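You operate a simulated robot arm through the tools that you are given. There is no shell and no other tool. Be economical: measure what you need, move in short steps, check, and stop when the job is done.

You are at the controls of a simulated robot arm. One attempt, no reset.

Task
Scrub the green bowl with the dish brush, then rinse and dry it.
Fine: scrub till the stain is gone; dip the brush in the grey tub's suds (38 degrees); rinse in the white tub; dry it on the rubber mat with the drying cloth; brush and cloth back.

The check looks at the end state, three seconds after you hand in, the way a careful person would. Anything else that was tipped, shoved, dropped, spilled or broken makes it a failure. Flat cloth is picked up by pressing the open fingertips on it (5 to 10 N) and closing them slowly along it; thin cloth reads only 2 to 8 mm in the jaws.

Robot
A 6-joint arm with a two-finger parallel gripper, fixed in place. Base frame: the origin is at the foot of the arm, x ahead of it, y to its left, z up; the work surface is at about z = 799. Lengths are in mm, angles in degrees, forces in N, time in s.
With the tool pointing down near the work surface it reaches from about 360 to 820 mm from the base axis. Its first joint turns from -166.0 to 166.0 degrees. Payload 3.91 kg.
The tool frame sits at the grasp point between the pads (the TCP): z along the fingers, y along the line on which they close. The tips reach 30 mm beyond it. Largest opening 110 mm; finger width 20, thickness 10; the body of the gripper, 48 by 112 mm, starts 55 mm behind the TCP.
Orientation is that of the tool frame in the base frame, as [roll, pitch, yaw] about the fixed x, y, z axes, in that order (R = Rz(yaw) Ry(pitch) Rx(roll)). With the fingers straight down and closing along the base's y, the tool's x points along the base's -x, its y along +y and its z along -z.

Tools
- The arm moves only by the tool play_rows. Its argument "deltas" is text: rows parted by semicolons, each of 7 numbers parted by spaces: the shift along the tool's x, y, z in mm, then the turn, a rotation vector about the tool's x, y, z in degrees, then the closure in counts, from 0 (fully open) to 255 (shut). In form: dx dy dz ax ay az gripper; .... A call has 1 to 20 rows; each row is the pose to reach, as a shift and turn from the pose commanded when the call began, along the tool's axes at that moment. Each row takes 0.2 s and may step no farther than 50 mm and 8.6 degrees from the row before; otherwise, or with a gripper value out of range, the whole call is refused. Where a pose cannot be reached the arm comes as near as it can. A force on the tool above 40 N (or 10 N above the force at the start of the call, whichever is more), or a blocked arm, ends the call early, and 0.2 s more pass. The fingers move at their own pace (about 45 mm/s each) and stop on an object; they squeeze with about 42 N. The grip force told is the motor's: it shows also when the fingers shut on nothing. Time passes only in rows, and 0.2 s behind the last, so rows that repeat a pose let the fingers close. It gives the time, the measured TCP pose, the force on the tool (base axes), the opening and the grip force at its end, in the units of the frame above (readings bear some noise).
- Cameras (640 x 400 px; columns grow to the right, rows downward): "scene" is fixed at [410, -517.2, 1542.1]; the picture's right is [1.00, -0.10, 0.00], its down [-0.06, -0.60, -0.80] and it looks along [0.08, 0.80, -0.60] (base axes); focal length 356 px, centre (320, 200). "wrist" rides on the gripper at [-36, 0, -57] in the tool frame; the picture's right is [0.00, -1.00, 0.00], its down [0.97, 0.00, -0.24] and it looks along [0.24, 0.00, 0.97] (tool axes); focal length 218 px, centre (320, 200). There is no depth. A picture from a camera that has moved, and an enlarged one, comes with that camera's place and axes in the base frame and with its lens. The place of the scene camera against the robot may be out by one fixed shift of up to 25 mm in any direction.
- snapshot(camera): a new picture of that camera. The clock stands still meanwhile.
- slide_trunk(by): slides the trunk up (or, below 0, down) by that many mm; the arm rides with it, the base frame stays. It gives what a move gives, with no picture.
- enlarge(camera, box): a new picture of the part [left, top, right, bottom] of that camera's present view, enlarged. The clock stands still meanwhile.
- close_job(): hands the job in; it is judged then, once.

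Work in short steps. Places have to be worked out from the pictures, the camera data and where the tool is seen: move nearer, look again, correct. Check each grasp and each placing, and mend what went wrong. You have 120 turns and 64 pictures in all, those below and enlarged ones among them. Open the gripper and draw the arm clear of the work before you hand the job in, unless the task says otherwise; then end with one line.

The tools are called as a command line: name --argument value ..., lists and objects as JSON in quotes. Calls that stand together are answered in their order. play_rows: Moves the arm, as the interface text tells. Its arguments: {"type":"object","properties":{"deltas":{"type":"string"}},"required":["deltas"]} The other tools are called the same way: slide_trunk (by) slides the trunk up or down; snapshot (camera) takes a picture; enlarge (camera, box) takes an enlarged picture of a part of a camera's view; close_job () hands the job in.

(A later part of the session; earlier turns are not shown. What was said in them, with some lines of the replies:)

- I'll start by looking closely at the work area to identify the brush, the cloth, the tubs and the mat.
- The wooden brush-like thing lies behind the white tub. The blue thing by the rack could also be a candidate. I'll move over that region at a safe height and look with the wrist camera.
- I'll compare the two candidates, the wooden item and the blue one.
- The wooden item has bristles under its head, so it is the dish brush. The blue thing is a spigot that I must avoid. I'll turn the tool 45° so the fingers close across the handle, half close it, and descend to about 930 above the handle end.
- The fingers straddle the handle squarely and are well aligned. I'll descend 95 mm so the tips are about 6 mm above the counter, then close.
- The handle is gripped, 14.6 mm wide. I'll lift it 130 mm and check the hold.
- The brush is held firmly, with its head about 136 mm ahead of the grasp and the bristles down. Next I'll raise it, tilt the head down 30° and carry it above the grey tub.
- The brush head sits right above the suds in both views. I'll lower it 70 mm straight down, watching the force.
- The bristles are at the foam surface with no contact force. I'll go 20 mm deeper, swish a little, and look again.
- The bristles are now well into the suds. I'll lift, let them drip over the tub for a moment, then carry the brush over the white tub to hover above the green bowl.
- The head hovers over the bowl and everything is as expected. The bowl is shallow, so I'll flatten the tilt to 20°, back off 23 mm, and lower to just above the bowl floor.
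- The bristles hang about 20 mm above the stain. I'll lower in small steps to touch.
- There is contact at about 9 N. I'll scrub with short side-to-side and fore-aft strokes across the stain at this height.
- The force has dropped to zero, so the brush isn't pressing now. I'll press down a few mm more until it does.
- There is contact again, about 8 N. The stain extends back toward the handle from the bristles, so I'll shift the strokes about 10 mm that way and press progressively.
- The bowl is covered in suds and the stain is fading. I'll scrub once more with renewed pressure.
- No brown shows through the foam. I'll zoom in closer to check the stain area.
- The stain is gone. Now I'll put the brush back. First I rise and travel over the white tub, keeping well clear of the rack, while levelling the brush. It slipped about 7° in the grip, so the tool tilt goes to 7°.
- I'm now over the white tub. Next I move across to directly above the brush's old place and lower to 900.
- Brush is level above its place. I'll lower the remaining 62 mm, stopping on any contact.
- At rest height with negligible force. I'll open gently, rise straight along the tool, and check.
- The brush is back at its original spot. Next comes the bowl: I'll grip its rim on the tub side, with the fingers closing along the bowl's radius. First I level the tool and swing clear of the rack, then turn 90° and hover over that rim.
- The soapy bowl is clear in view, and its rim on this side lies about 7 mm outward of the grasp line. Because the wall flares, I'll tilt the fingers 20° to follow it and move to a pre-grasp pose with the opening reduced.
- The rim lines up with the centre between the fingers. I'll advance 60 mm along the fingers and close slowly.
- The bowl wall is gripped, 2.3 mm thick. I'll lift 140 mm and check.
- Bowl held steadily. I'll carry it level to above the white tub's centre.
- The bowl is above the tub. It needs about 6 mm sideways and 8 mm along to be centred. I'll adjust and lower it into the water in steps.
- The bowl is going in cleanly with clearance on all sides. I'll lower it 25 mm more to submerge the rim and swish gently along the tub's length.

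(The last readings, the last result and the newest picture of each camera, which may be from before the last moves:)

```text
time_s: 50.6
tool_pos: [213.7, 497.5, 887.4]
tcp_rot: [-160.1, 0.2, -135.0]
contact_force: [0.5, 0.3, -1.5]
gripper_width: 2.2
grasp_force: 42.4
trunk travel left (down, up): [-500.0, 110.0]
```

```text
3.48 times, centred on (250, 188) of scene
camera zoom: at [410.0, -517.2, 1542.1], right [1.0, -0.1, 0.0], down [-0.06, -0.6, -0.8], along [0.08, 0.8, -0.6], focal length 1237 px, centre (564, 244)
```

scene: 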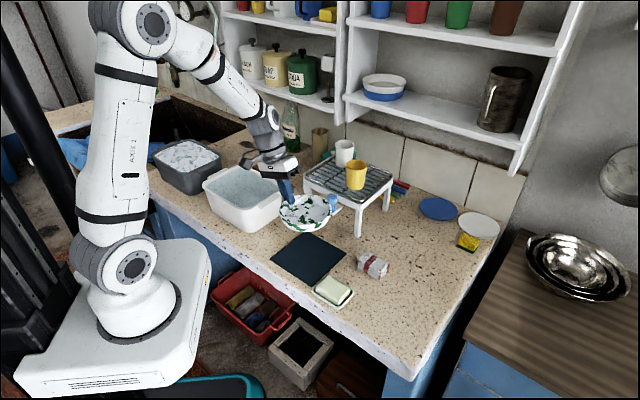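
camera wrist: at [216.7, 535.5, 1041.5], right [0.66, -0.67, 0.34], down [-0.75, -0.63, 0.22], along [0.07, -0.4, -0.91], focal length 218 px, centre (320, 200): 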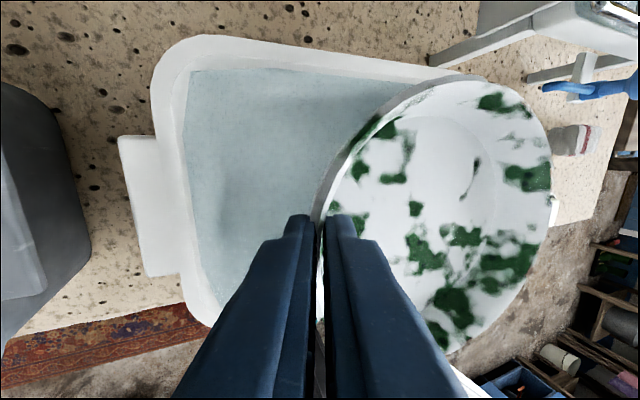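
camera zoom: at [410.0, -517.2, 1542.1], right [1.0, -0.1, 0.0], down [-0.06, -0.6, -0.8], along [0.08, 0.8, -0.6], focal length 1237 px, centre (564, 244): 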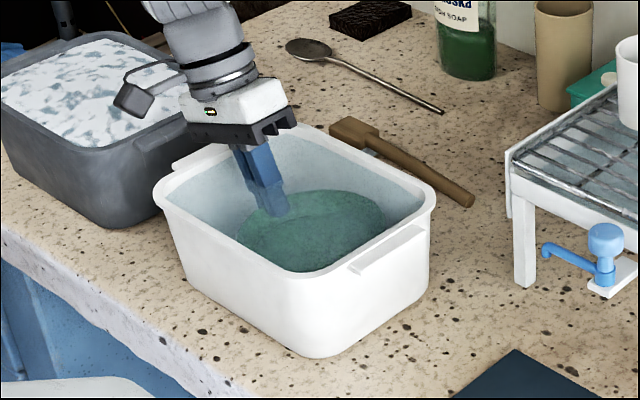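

The suds are rinsed off and the stain is gone. Now I'll lift while tilting the far side down about 55° so the water drains into the tub, and hold for a moment.

play_rows --deltas "0 -6.8 -18.8 -8 0 0 255;0 -13.7 -37.6 -16 0 0 255;0 -20.5 -56.4 -24 0 0 255;0 -27.4 -75.2 -32 0 0 255;0 -34.2 -94 -40 0 0 255;0 -41 -112.8 -48 0 0 255;0 -44.5 -122.2 -55 0 0 255;0 -44.5 -122.2 -55 0 0 255;0 -44.5 -122.2 -55 0 0 255;0 -44.5 -122.2 -55 0 0 255;0 -44.5 -122.2 -55 0 0 255;0 -44.5 -122.2 -55 0 0 255;0 -44.5 -122.2 -55 0 0 255"

enlarge --camera "scene" --box '[180, 100, 320, 245]'

```text
time_s: 53.4
tool_pos: [214.2, 496.8, 1017.4]
tcp_rot: [144.8, 0.4, -135.0]
contact_force: [0.3, -0.6, -2.6]
gripper_width: 2.2
grasp_force: 42.2
trunk travel left (down, up): [-500.0, 110.0]
```

```text
2.76 times, centred on (250, 172) of scene
camera zoom: at [410.0, -517.2, 1542.1], right [1.0, -0.1, 0.0], down [-0.06, -0.6, -0.8], along [0.08, 0.8, -0.6], focal length 981 px, centre (513, 276)
```

zoom: 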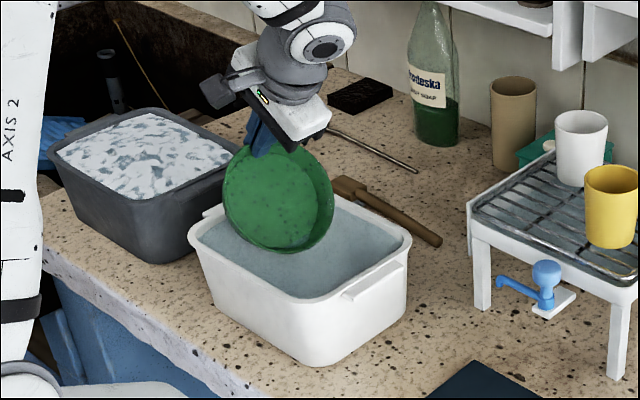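

The bowl is clean and wet. I'll level it again here, then carry it back above the mat.

play_rows --deltas "0 0 0 8 0 0 255;0 0 0 16 0 0 255;0 0 0 24 0 0 255;0 0 0 32 0 0 255;0 0 0 40 0 0 255;0 0 0 48 0 0 255;0 0 0 55 0 0 255;0 0 0 55 0 0 255"

play_rows --deltas "3.7 -36.9 13.4 0 0 0 255;7.4 -73.9 26.9 0 0 0 255;11.1 -110.8 40.3 0 0 0 255;14.7 -147.7 53.7 0 0 0 255;18.4 -184.6 67.2 0 0 0 255;22.1 -221.5 80.6 0 0 0 255;25.8 -258.5 94 0 0 0 255;25.8 -243.1 136.3 0 0 0 255;25.8 -227.7 178.6 0 0 0 255;25.8 -227.7 178.6 0 0 0 255"

enlarge --camera "scene" --box '[240, 170, 400, 300]'

```text
time_s: 55.2
tool_pos: [214.6, 496.8, 1017.2]
tcp_rot: [-160.1, 0.2, -135.1]
contact_force: [0.6, 0.1, -0.9]
gripper_width: 2.1
grasp_force: 42.1
trunk travel left (down, up): [-500.0, 110.0]
```

```text
time_s: 57.4
tool_pos: [391.9, 283.4, 925.3]
tcp_rot: [-160.1, 0.2, -134.9]
contact_force: [-0.5, -0.1, -1.5]
gripper_width: 2.3
grasp_force: 42.3
trunk travel left (down, up): [-500.0, 110.0]
```

```text
3.08 times, centred on (320, 235) of scene
camera zoom: at [410.0, -517.2, 1542.1], right [1.0, -0.1, 0.0], down [-0.06, -0.6, -0.8], along [0.08, 0.8, -0.6], focal length 1094 px, centre (320, 92)
```

zoom: 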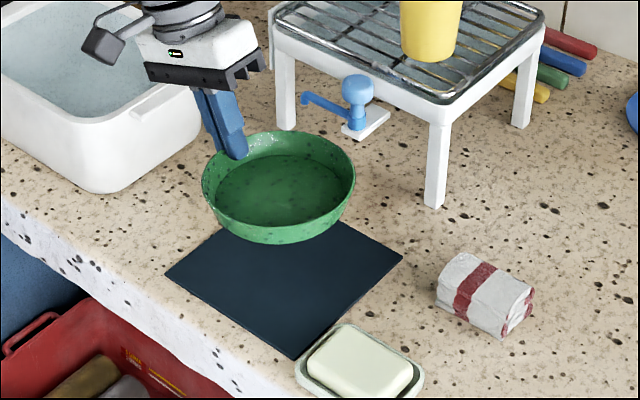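

The bowl is level above the mat. I'll lower it to its original height.

play_rows --deltas "0 13.7 37.6 0 0 0 255;0 20.5 56.4 0 0 0 255;0 24 65.8 0 0 0 255;0 26.3 72.3 0 0 0 255;0 26.3 72.3 0 0 0 255"

```text
time_s: 58.6
tool_pos: [392.8, 284.4, 849.4]
tcp_rot: [-160.1, 0.3, -135.1]
contact_force: [0.0, 0.0, -1.4]
gripper_width: 2.1
grasp_force: 41.7
trunk travel left (down, up): [-500.0, 110.0]
```

Not seated yet; the weight is still on the tool. I'll lower a few mm more.

play_rows --deltas "0 0.7 1.9 0 0 0 255;0 1.2 3.3 0 0 0 255;0 1.2 3.3 0 0 0 255"

```text
time_s: 59.4
tool_pos: [391.9, 285.6, 847.6]
tcp_rot: [-160.1, 0.4, -135.0]
contact_force: [2.1, 2.1, 8.3]
gripper_width: 2.4
grasp_force: 42.3
trunk travel left (down, up): [-500.0, 110.0]
```

Seated with about 8 N. I'll open gently and back out along the fingers, then look.

play_rows --deltas "0 -0.7 -1.9 0 0 0 245;0 -0.7 -1.9 0 0 0 225;0 -0.7 -1.9 0 0 0 200;0 -0.7 -1.9 0 0 0 175;0 -0.7 -1.9 0 0 0 175;0 0 -25 0 0 0 170;0 0 -60 0 0 0 170;0 0 -100 0 0 0 170;0 0 -140 0 0 0 170"

snapshot --camera "wrist"

```text
time_s: 61.4
tool_pos: [355.7, 317.3, 979.7]
tcp_rot: [-160.2, 0.4, -135.0]
contact_force: [-0.5, -0.5, -0.5]
gripper_width: 36.6
grasp_force: 0.2
trunk travel left (down, up): [-500.0, 110.0]
```

```text
20 pictures are left
camera wrist: at [368.5, 356.1, 1033.1], right [0.66, -0.67, 0.34], down [-0.75, -0.63, 0.22], along [0.07, -0.4, -0.91], focal length 218 px, centre (320, 200)
```

wrist: 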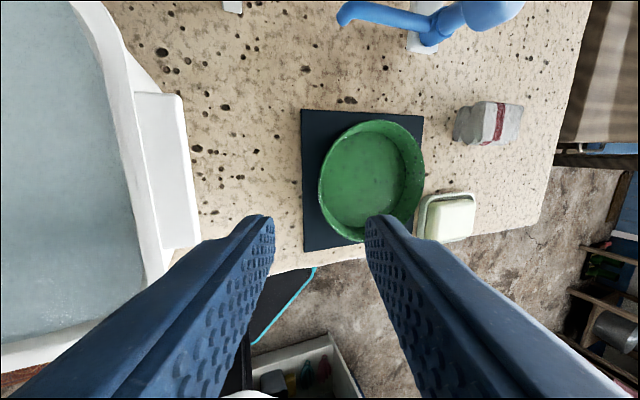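

The bowl sits on the mat, clean and wet. Next is the cloth, the folded white bundle with the red stripe at about (612, 156). I'll level the tool, turn back 90° and hover above it.

play_rows --deltas "0 0 0 -6.7 0 0 120;0 0 0 -13.4 0 0 100;0 0 0 -20 0 0 70;0 0 0 -20 0 0 70"

play_rows --deltas "-6.1 -26.8 0 0 0 8.2 70;-12.2 -53.6 0 0 0 16.4 70;-18.3 -80.4 0 0 0 24.6 70;-24.4 -107.2 0 0 0 32.8 70;-30.5 -134 0 0 0 41 70;-36.6 -160.8 0 0 0 49.2 70;-42.7 -187.6 0 0 0 57.4 70;-48.8 -214.4 0 0 0 65.6 70;-54.9 -241.2 0 0 0 73.8 70;-61 -268 5 0 0 82 70;-67 -295 10 0 0 90 70;-67 -295 10 0 0 90 70"

snapshot --camera "wrist"

```text
time_s: 62.4
tool_pos: [357.4, 317.8, 977.9]
tcp_rot: [179.8, 0.4, -135.0]
contact_force: [-0.3, -0.5, 0.1]
gripper_width: 79.8
grasp_force: 0.1
trunk travel left (down, up): [-500.0, 110.0]
```

```text
time_s: 65.0
tool_pos: [614.5, 155.7, 970.1]
tcp_rot: [179.7, -0.1, 134.8]
contact_force: [0.1, -0.5, 0.1]
gripper_width: 79.7
grasp_force: 0.1
trunk travel left (down, up): [-500.0, 110.0]
```

```text
19 pictures are left
camera wrist: at [640.7, 128.6, 1027.5], right [-0.71, -0.71, -0.01], down [-0.69, 0.69, 0.24], along [-0.17, 0.18, -0.97], focal length 218 px, centre (320, 200)
```

wrist: 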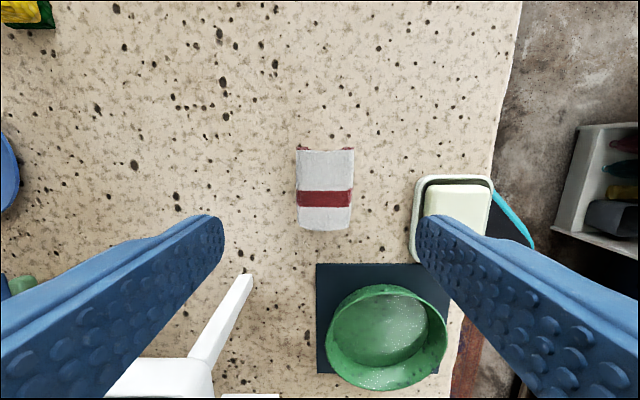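

The cloth lies between the fingers and the rack leg is well clear. I'll centre on it, lower so the tips are about 12 mm above the counter, and close slowly.

play_rows --deltas "3 -5.5 40 0 0 0 70;3 -5.5 80 0 0 0 70;3 -5.5 110 0 0 0 70;3 -5.5 128 0 0 0 70;3 -5.5 128 0 0 0 100;3 -5.5 128 0 0 0 125;3 -5.5 128 0 0 0 150;3 -5.5 128 0 0 0 175;3 -5.5 128 0 0 0 200;3 -5.5 128 0 0 0 225;3 -5.5 128 0 0 0 255;3 -5.5 128 0 0 0 255"

snapshot --camera "wrist"

```text
time_s: 67.6
tool_pos: [606.9, 155.4, 839.1]
tcp_rot: [179.6, -0.2, 135.0]
contact_force: [0.1, 0.8, 0.5]
gripper_width: 51.4
grasp_force: 41.9
trunk travel left (down, up): [-500.0, 110.0]
```

```text
18 pictures are left
camera wrist: at [633.6, 129.0, 897.0], right [-0.71, -0.71, -0.01], down [-0.69, 0.69, 0.24], along [-0.17, 0.18, -0.97], focal length 218 px, centre (320, 200)
```

wrist: 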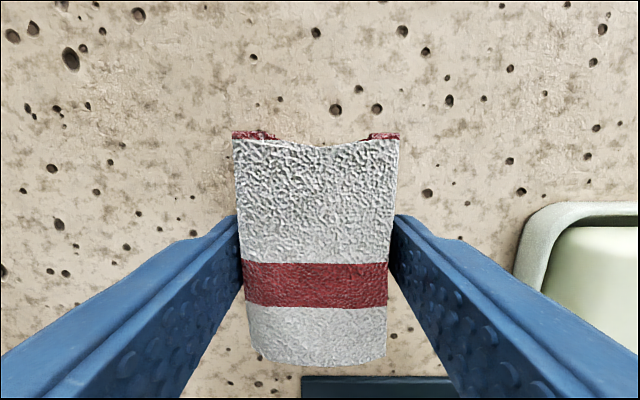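

The cloth is held, 51 mm wide. I'll lift it and carry it over the bowl.

play_rows --deltas "0 0 -30 0 0 0 255;0 0 -70 0 0 0 255;0 0 -95 0 0 0 255;42 -16 -95 0 0 0 255;84 -32 -95 0 0 0 255;126 -48 -95 0 0 0 255;167 -64.6 -95 0 0 0 255;167 -64.6 -95 0 0 0 255"

snapshot --camera "wrist"

enlarge --camera "scene" --box '[260, 180, 400, 290]'

```text
time_s: 69.4
tool_pos: [441.2, 227.8, 934.0]
tcp_rot: [179.7, -0.2, 135.0]
contact_force: [-0.4, -0.6, -0.9]
gripper_width: 51.4
grasp_force: 42.6
trunk travel left (down, up): [-500.0, 110.0]
```

```text
17 pictures are left
camera wrist: at [467.5, 201.1, 992.8], right [-0.71, -0.71, -0.01], down [-0.69, 0.69, 0.24], along [-0.17, 0.18, -0.97], focal length 218 px, centre (320, 200)
```

wrist: 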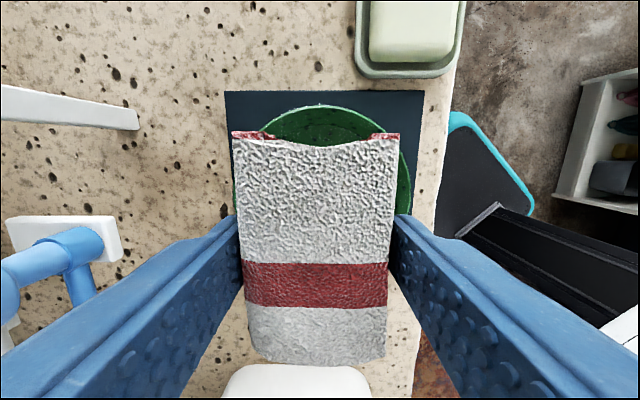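

```text
3.64 times, centred on (330, 235) of scene
camera zoom: at [410.0, -517.2, 1542.1], right [1.0, -0.1, 0.0], down [-0.06, -0.6, -0.8], along [0.08, 0.8, -0.6], focal length 1293 px, centre (284, 73)
```

zoom: 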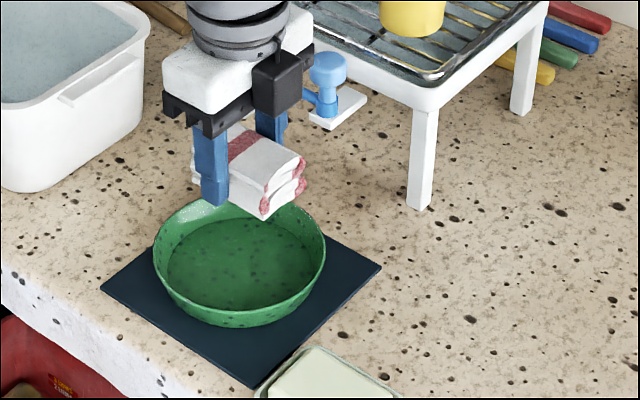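

The cloth is over the bowl, about 4 mm short of centre. I'll shift and lower it into the bowl until it touches the floor.

play_rows --deltas "4 0 40 0 0 0 255;4 0 70 0 0 0 255;4 0 80 0 0 0 255;4 0 85 0 0 0 255;4 0 88 0 0 0 255;4 0 88 0 0 0 255"

```text
time_s: 70.8
tool_pos: [440.7, 229.2, 847.3]
tcp_rot: [179.7, -0.1, 135.0]
contact_force: [-0.3, -0.4, 9.8]
gripper_width: 51.1
grasp_force: 41.4
trunk travel left (down, up): [-500.0, 110.0]
```

Contact is at about 10 N. I'll wipe the inside with small strokes and twists about the vertical.

play_rows --deltas "0 10 -0.5 0 0 0 255;0 -10 -0.5 0 0 0 255;0 10 -0.5 0 0 0 255;0 -10 -0.5 0 0 0 255;5 0 -0.5 0 0 0 255;-5 0 -0.5 0 0 0 255;5 0 -0.5 0 0 0 255;0 0 -0.5 0 0 8 255;0 0 -0.5 0 0 16 255;0 0 -0.5 0 0 24 255;0 0 -0.5 0 0 32 255;0 0 -0.5 0 0 24 255;0 0 -0.5 0 0 16 255;0 0 -0.5 0 0 8 255;0 0 -0.5 0 0 0 255;0 0 -0.5 0 0 -8 255;0 0 -0.5 0 0 -16 255;0 0 -0.5 0 0 -24 255;0 0 -0.5 0 0 -16 255;0 0 -0.5 0 0 -8 255"

enlarge --camera "scene" --box '[270, 200, 380, 290]'

```text
time_s: 75.0
tool_pos: [439.8, 229.4, 848.1]
tcp_rot: [179.6, -0.1, 143.0]
contact_force: [1.9, -3.2, 24.0]
gripper_width: 51.1
grasp_force: 42.2
trunk travel left (down, up): [-500.0, 110.0]
```

```text
4.44 times, centred on (325, 245) of scene
camera zoom: at [410.0, -517.2, 1542.1], right [1.0, -0.1, 0.0], down [-0.06, -0.6, -0.8], along [0.08, 0.8, -0.6], focal length 1580 px, centre (298, 0)
```

zoom: 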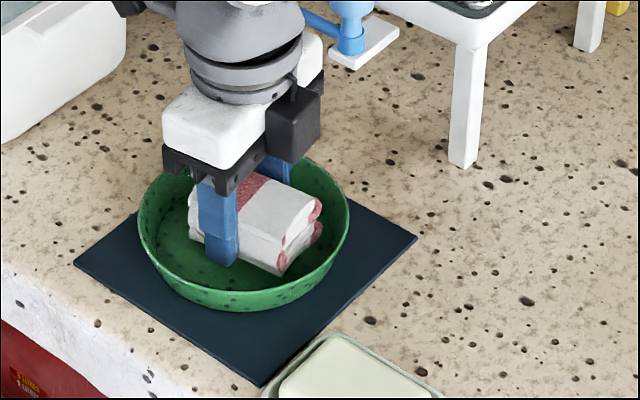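

The bowl hasn't moved. I'll ease the pressure slightly and wipe more broadly, then lift to inspect.

play_rows --deltas "0 0 -1 0 0 8 255;0 16 -1 0 0 8 255;0 -16 -1 0 0 8 255;0 16 -1 0 0 8 255;0 -16 -1 0 0 8 255;6 0 -1 0 0 8 255;-6 0 -1 0 0 8 255;6 8 -1 0 0 8 255;-6 8 -1 0 0 8 255;-6 -8 -1 0 0 8 255;6 -8 -1 0 0 8 255;0 0 -1 0 0 8 255;0 0 -1 0 0 16 255;0 12 -1 0 0 16 255;0 -12 -1 0 0 16 255;0 0 -1 0 0 8 255;0 0 -40 0 0 8 255;0 0 -85 0 0 8 255;-40 0 -95 0 0 8 255;-80 0 -95 0 0 8 255"

enlarge --camera "scene" --box '[270, 200, 380, 290]'

```text
time_s: 79.2
tool_pos: [505.4, 182.3, 944.7]
tcp_rot: [179.7, -0.2, 135.0]
contact_force: [-0.2, -0.2, 0.0]
gripper_width: 51.5
grasp_force: 41.8
trunk travel left (down, up): [-500.0, 110.0]
```

```text
4.44 times, centred on (325, 245) of scene
camera zoom: at [410.0, -517.2, 1542.1], right [1.0, -0.1, 0.0], down [-0.06, -0.6, -0.8], along [0.08, 0.8, -0.6], focal length 1580 px, centre (298, 0)
```

zoom: 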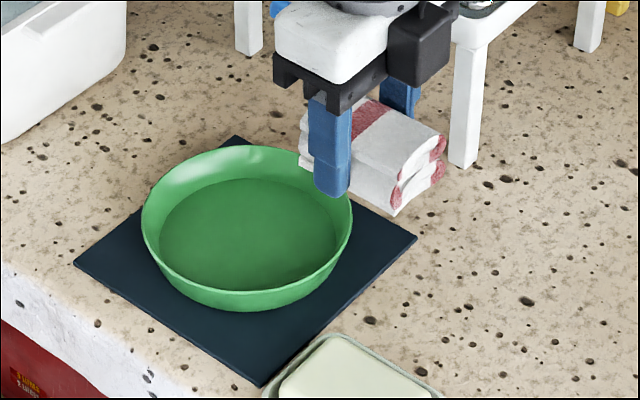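

The bowl is clean and dry, with no droplets left. I'll return the cloth to its original spot.

play_rows --deltas "-30 17 0 0 0 0 255;-60 35 0 0 0 0 255;-90.8 52.7 0 0 0 0 255;-90.8 52.7 40 0 0 0 255;-90.8 52.7 75 0 0 0 255;-90.8 52.7 95 0 0 0 255;-90.8 52.7 103 0 0 0 255;-90.8 52.7 103 0 0 0 255"

```text
time_s: 81.0
tool_pos: [608.1, 155.0, 840.3]
tcp_rot: [179.8, -0.1, 135.0]
contact_force: [1.3, 1.2, -0.6]
gripper_width: 51.1
grasp_force: 42.3
trunk travel left (down, up): [-500.0, 110.0]
```

The cloth is in place, about 1 mm above the counter. I'll lower that last bit, open slowly, rise, and check.

play_rows --deltas "0 0 1 0 0 0 255;0 0 1 0 0 0 125;0 0 1 0 0 0 110;0 0 1 0 0 0 90;0 0 1 0 0 0 70;0 0 1 0 0 0 70;0 0 -30 0 0 0 70;0 0 -75 0 0 0 70;0 0 -120 0 0 0 70;0 0 -165 0 0 0 70;0 0 -165 0 0 0 70"

snapshot --camera "wrist"

```text
time_s: 83.4
tool_pos: [609.8, 152.2, 1005.6]
tcp_rot: [179.8, -0.2, 135.0]
contact_force: [0.0, -0.1, 0.4]
gripper_width: 79.6
grasp_force: 0.1
trunk travel left (down, up): [-500.0, 110.0]
```

```text
13 pictures are left
camera wrist: at [635.8, 126.1, 1063.3], right [-0.71, -0.71, -0.01], down [-0.69, 0.69, 0.24], along [-0.17, 0.18, -0.97], focal length 218 px, centre (320, 200)
```

wrist: 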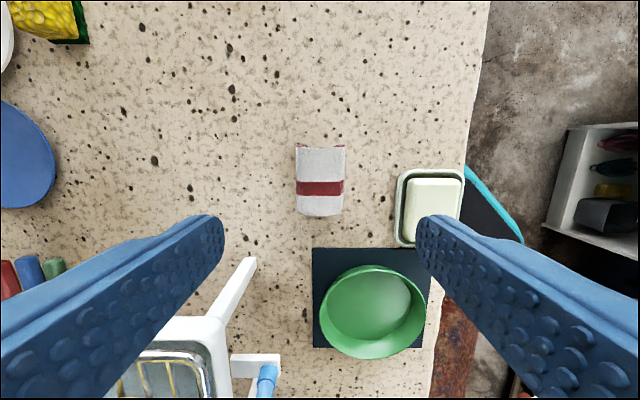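

The cloth is back and nothing else was disturbed. I'll raise the arm clear and do a final scene check.

play_rows --deltas "20 0 -45 0 0 0 70;40 -10 -90 0 0 0 70;70 -20 -120 0 0 0 40;100 -30 -150 0 0 0 0;100 -30 -150 0 0 0 0"

snapshot --camera "scene"

enlarge --camera "scene" --box '[130, 100, 450, 310]'

```text
refused: row 2 steps farther than a row can; nothing moved
```

```text
12 pictures are left
```

scene: 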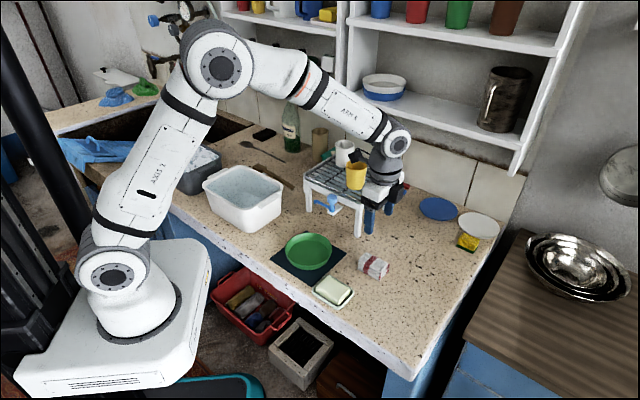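

```text
1.90 times, centred on (290, 205) of scene
camera zoom: at [410.0, -517.2, 1542.1], right [1.0, -0.1, 0.0], down [-0.06, -0.6, -0.8], along [0.08, 0.8, -0.6], focal length 677 px, centre (377, 190)
```

zoom: 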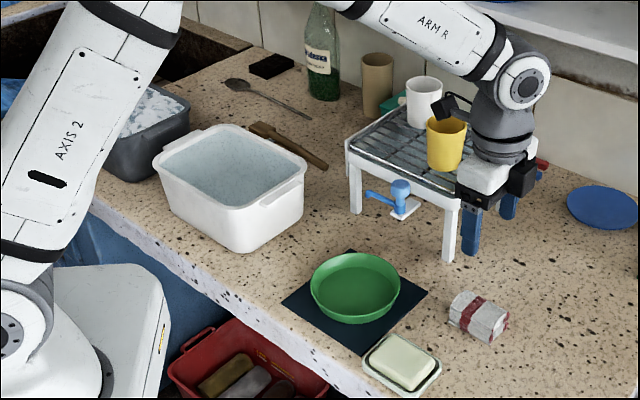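

That step was refused for being too long, so I'll repeat the retreat in shorter rows. Everything on the counter looks right.

play_rows --deltas "10 0 -40 0 0 0 70;20 -6 -80 0 0 0 70;45 -12 -110 0 0 0 40;75 -20 -130 0 0 0 0;100 -30 -150 0 0 0 0;100 -30 -150 0 0 0 0"

snapshot --camera "scene"

```text
time_s: 84.8
tool_pos: [514.5, 203.5, 1153.6]
tcp_rot: [179.7, -0.2, 135.1]
contact_force: [-0.1, -0.2, -0.7]
gripper_width: 109.9
grasp_force: 0.1
trunk travel left (down, up): [-500.0, 110.0]
```

```text
10 pictures are left
```

scene: 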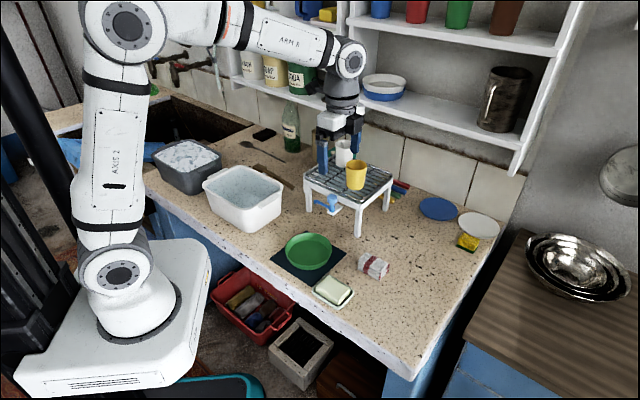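

The arm is clear and the gripper open. The bowl is clean and dry on the mat, and the brush and cloth are back, so I'm handing in.

close_job

```text
The job is handed in.
```

The green bowl is scrubbed until the stain was gone, rinsed in the white tub and dried on the rubber mat; the brush and cloth are back in their places, and the job is handed in.
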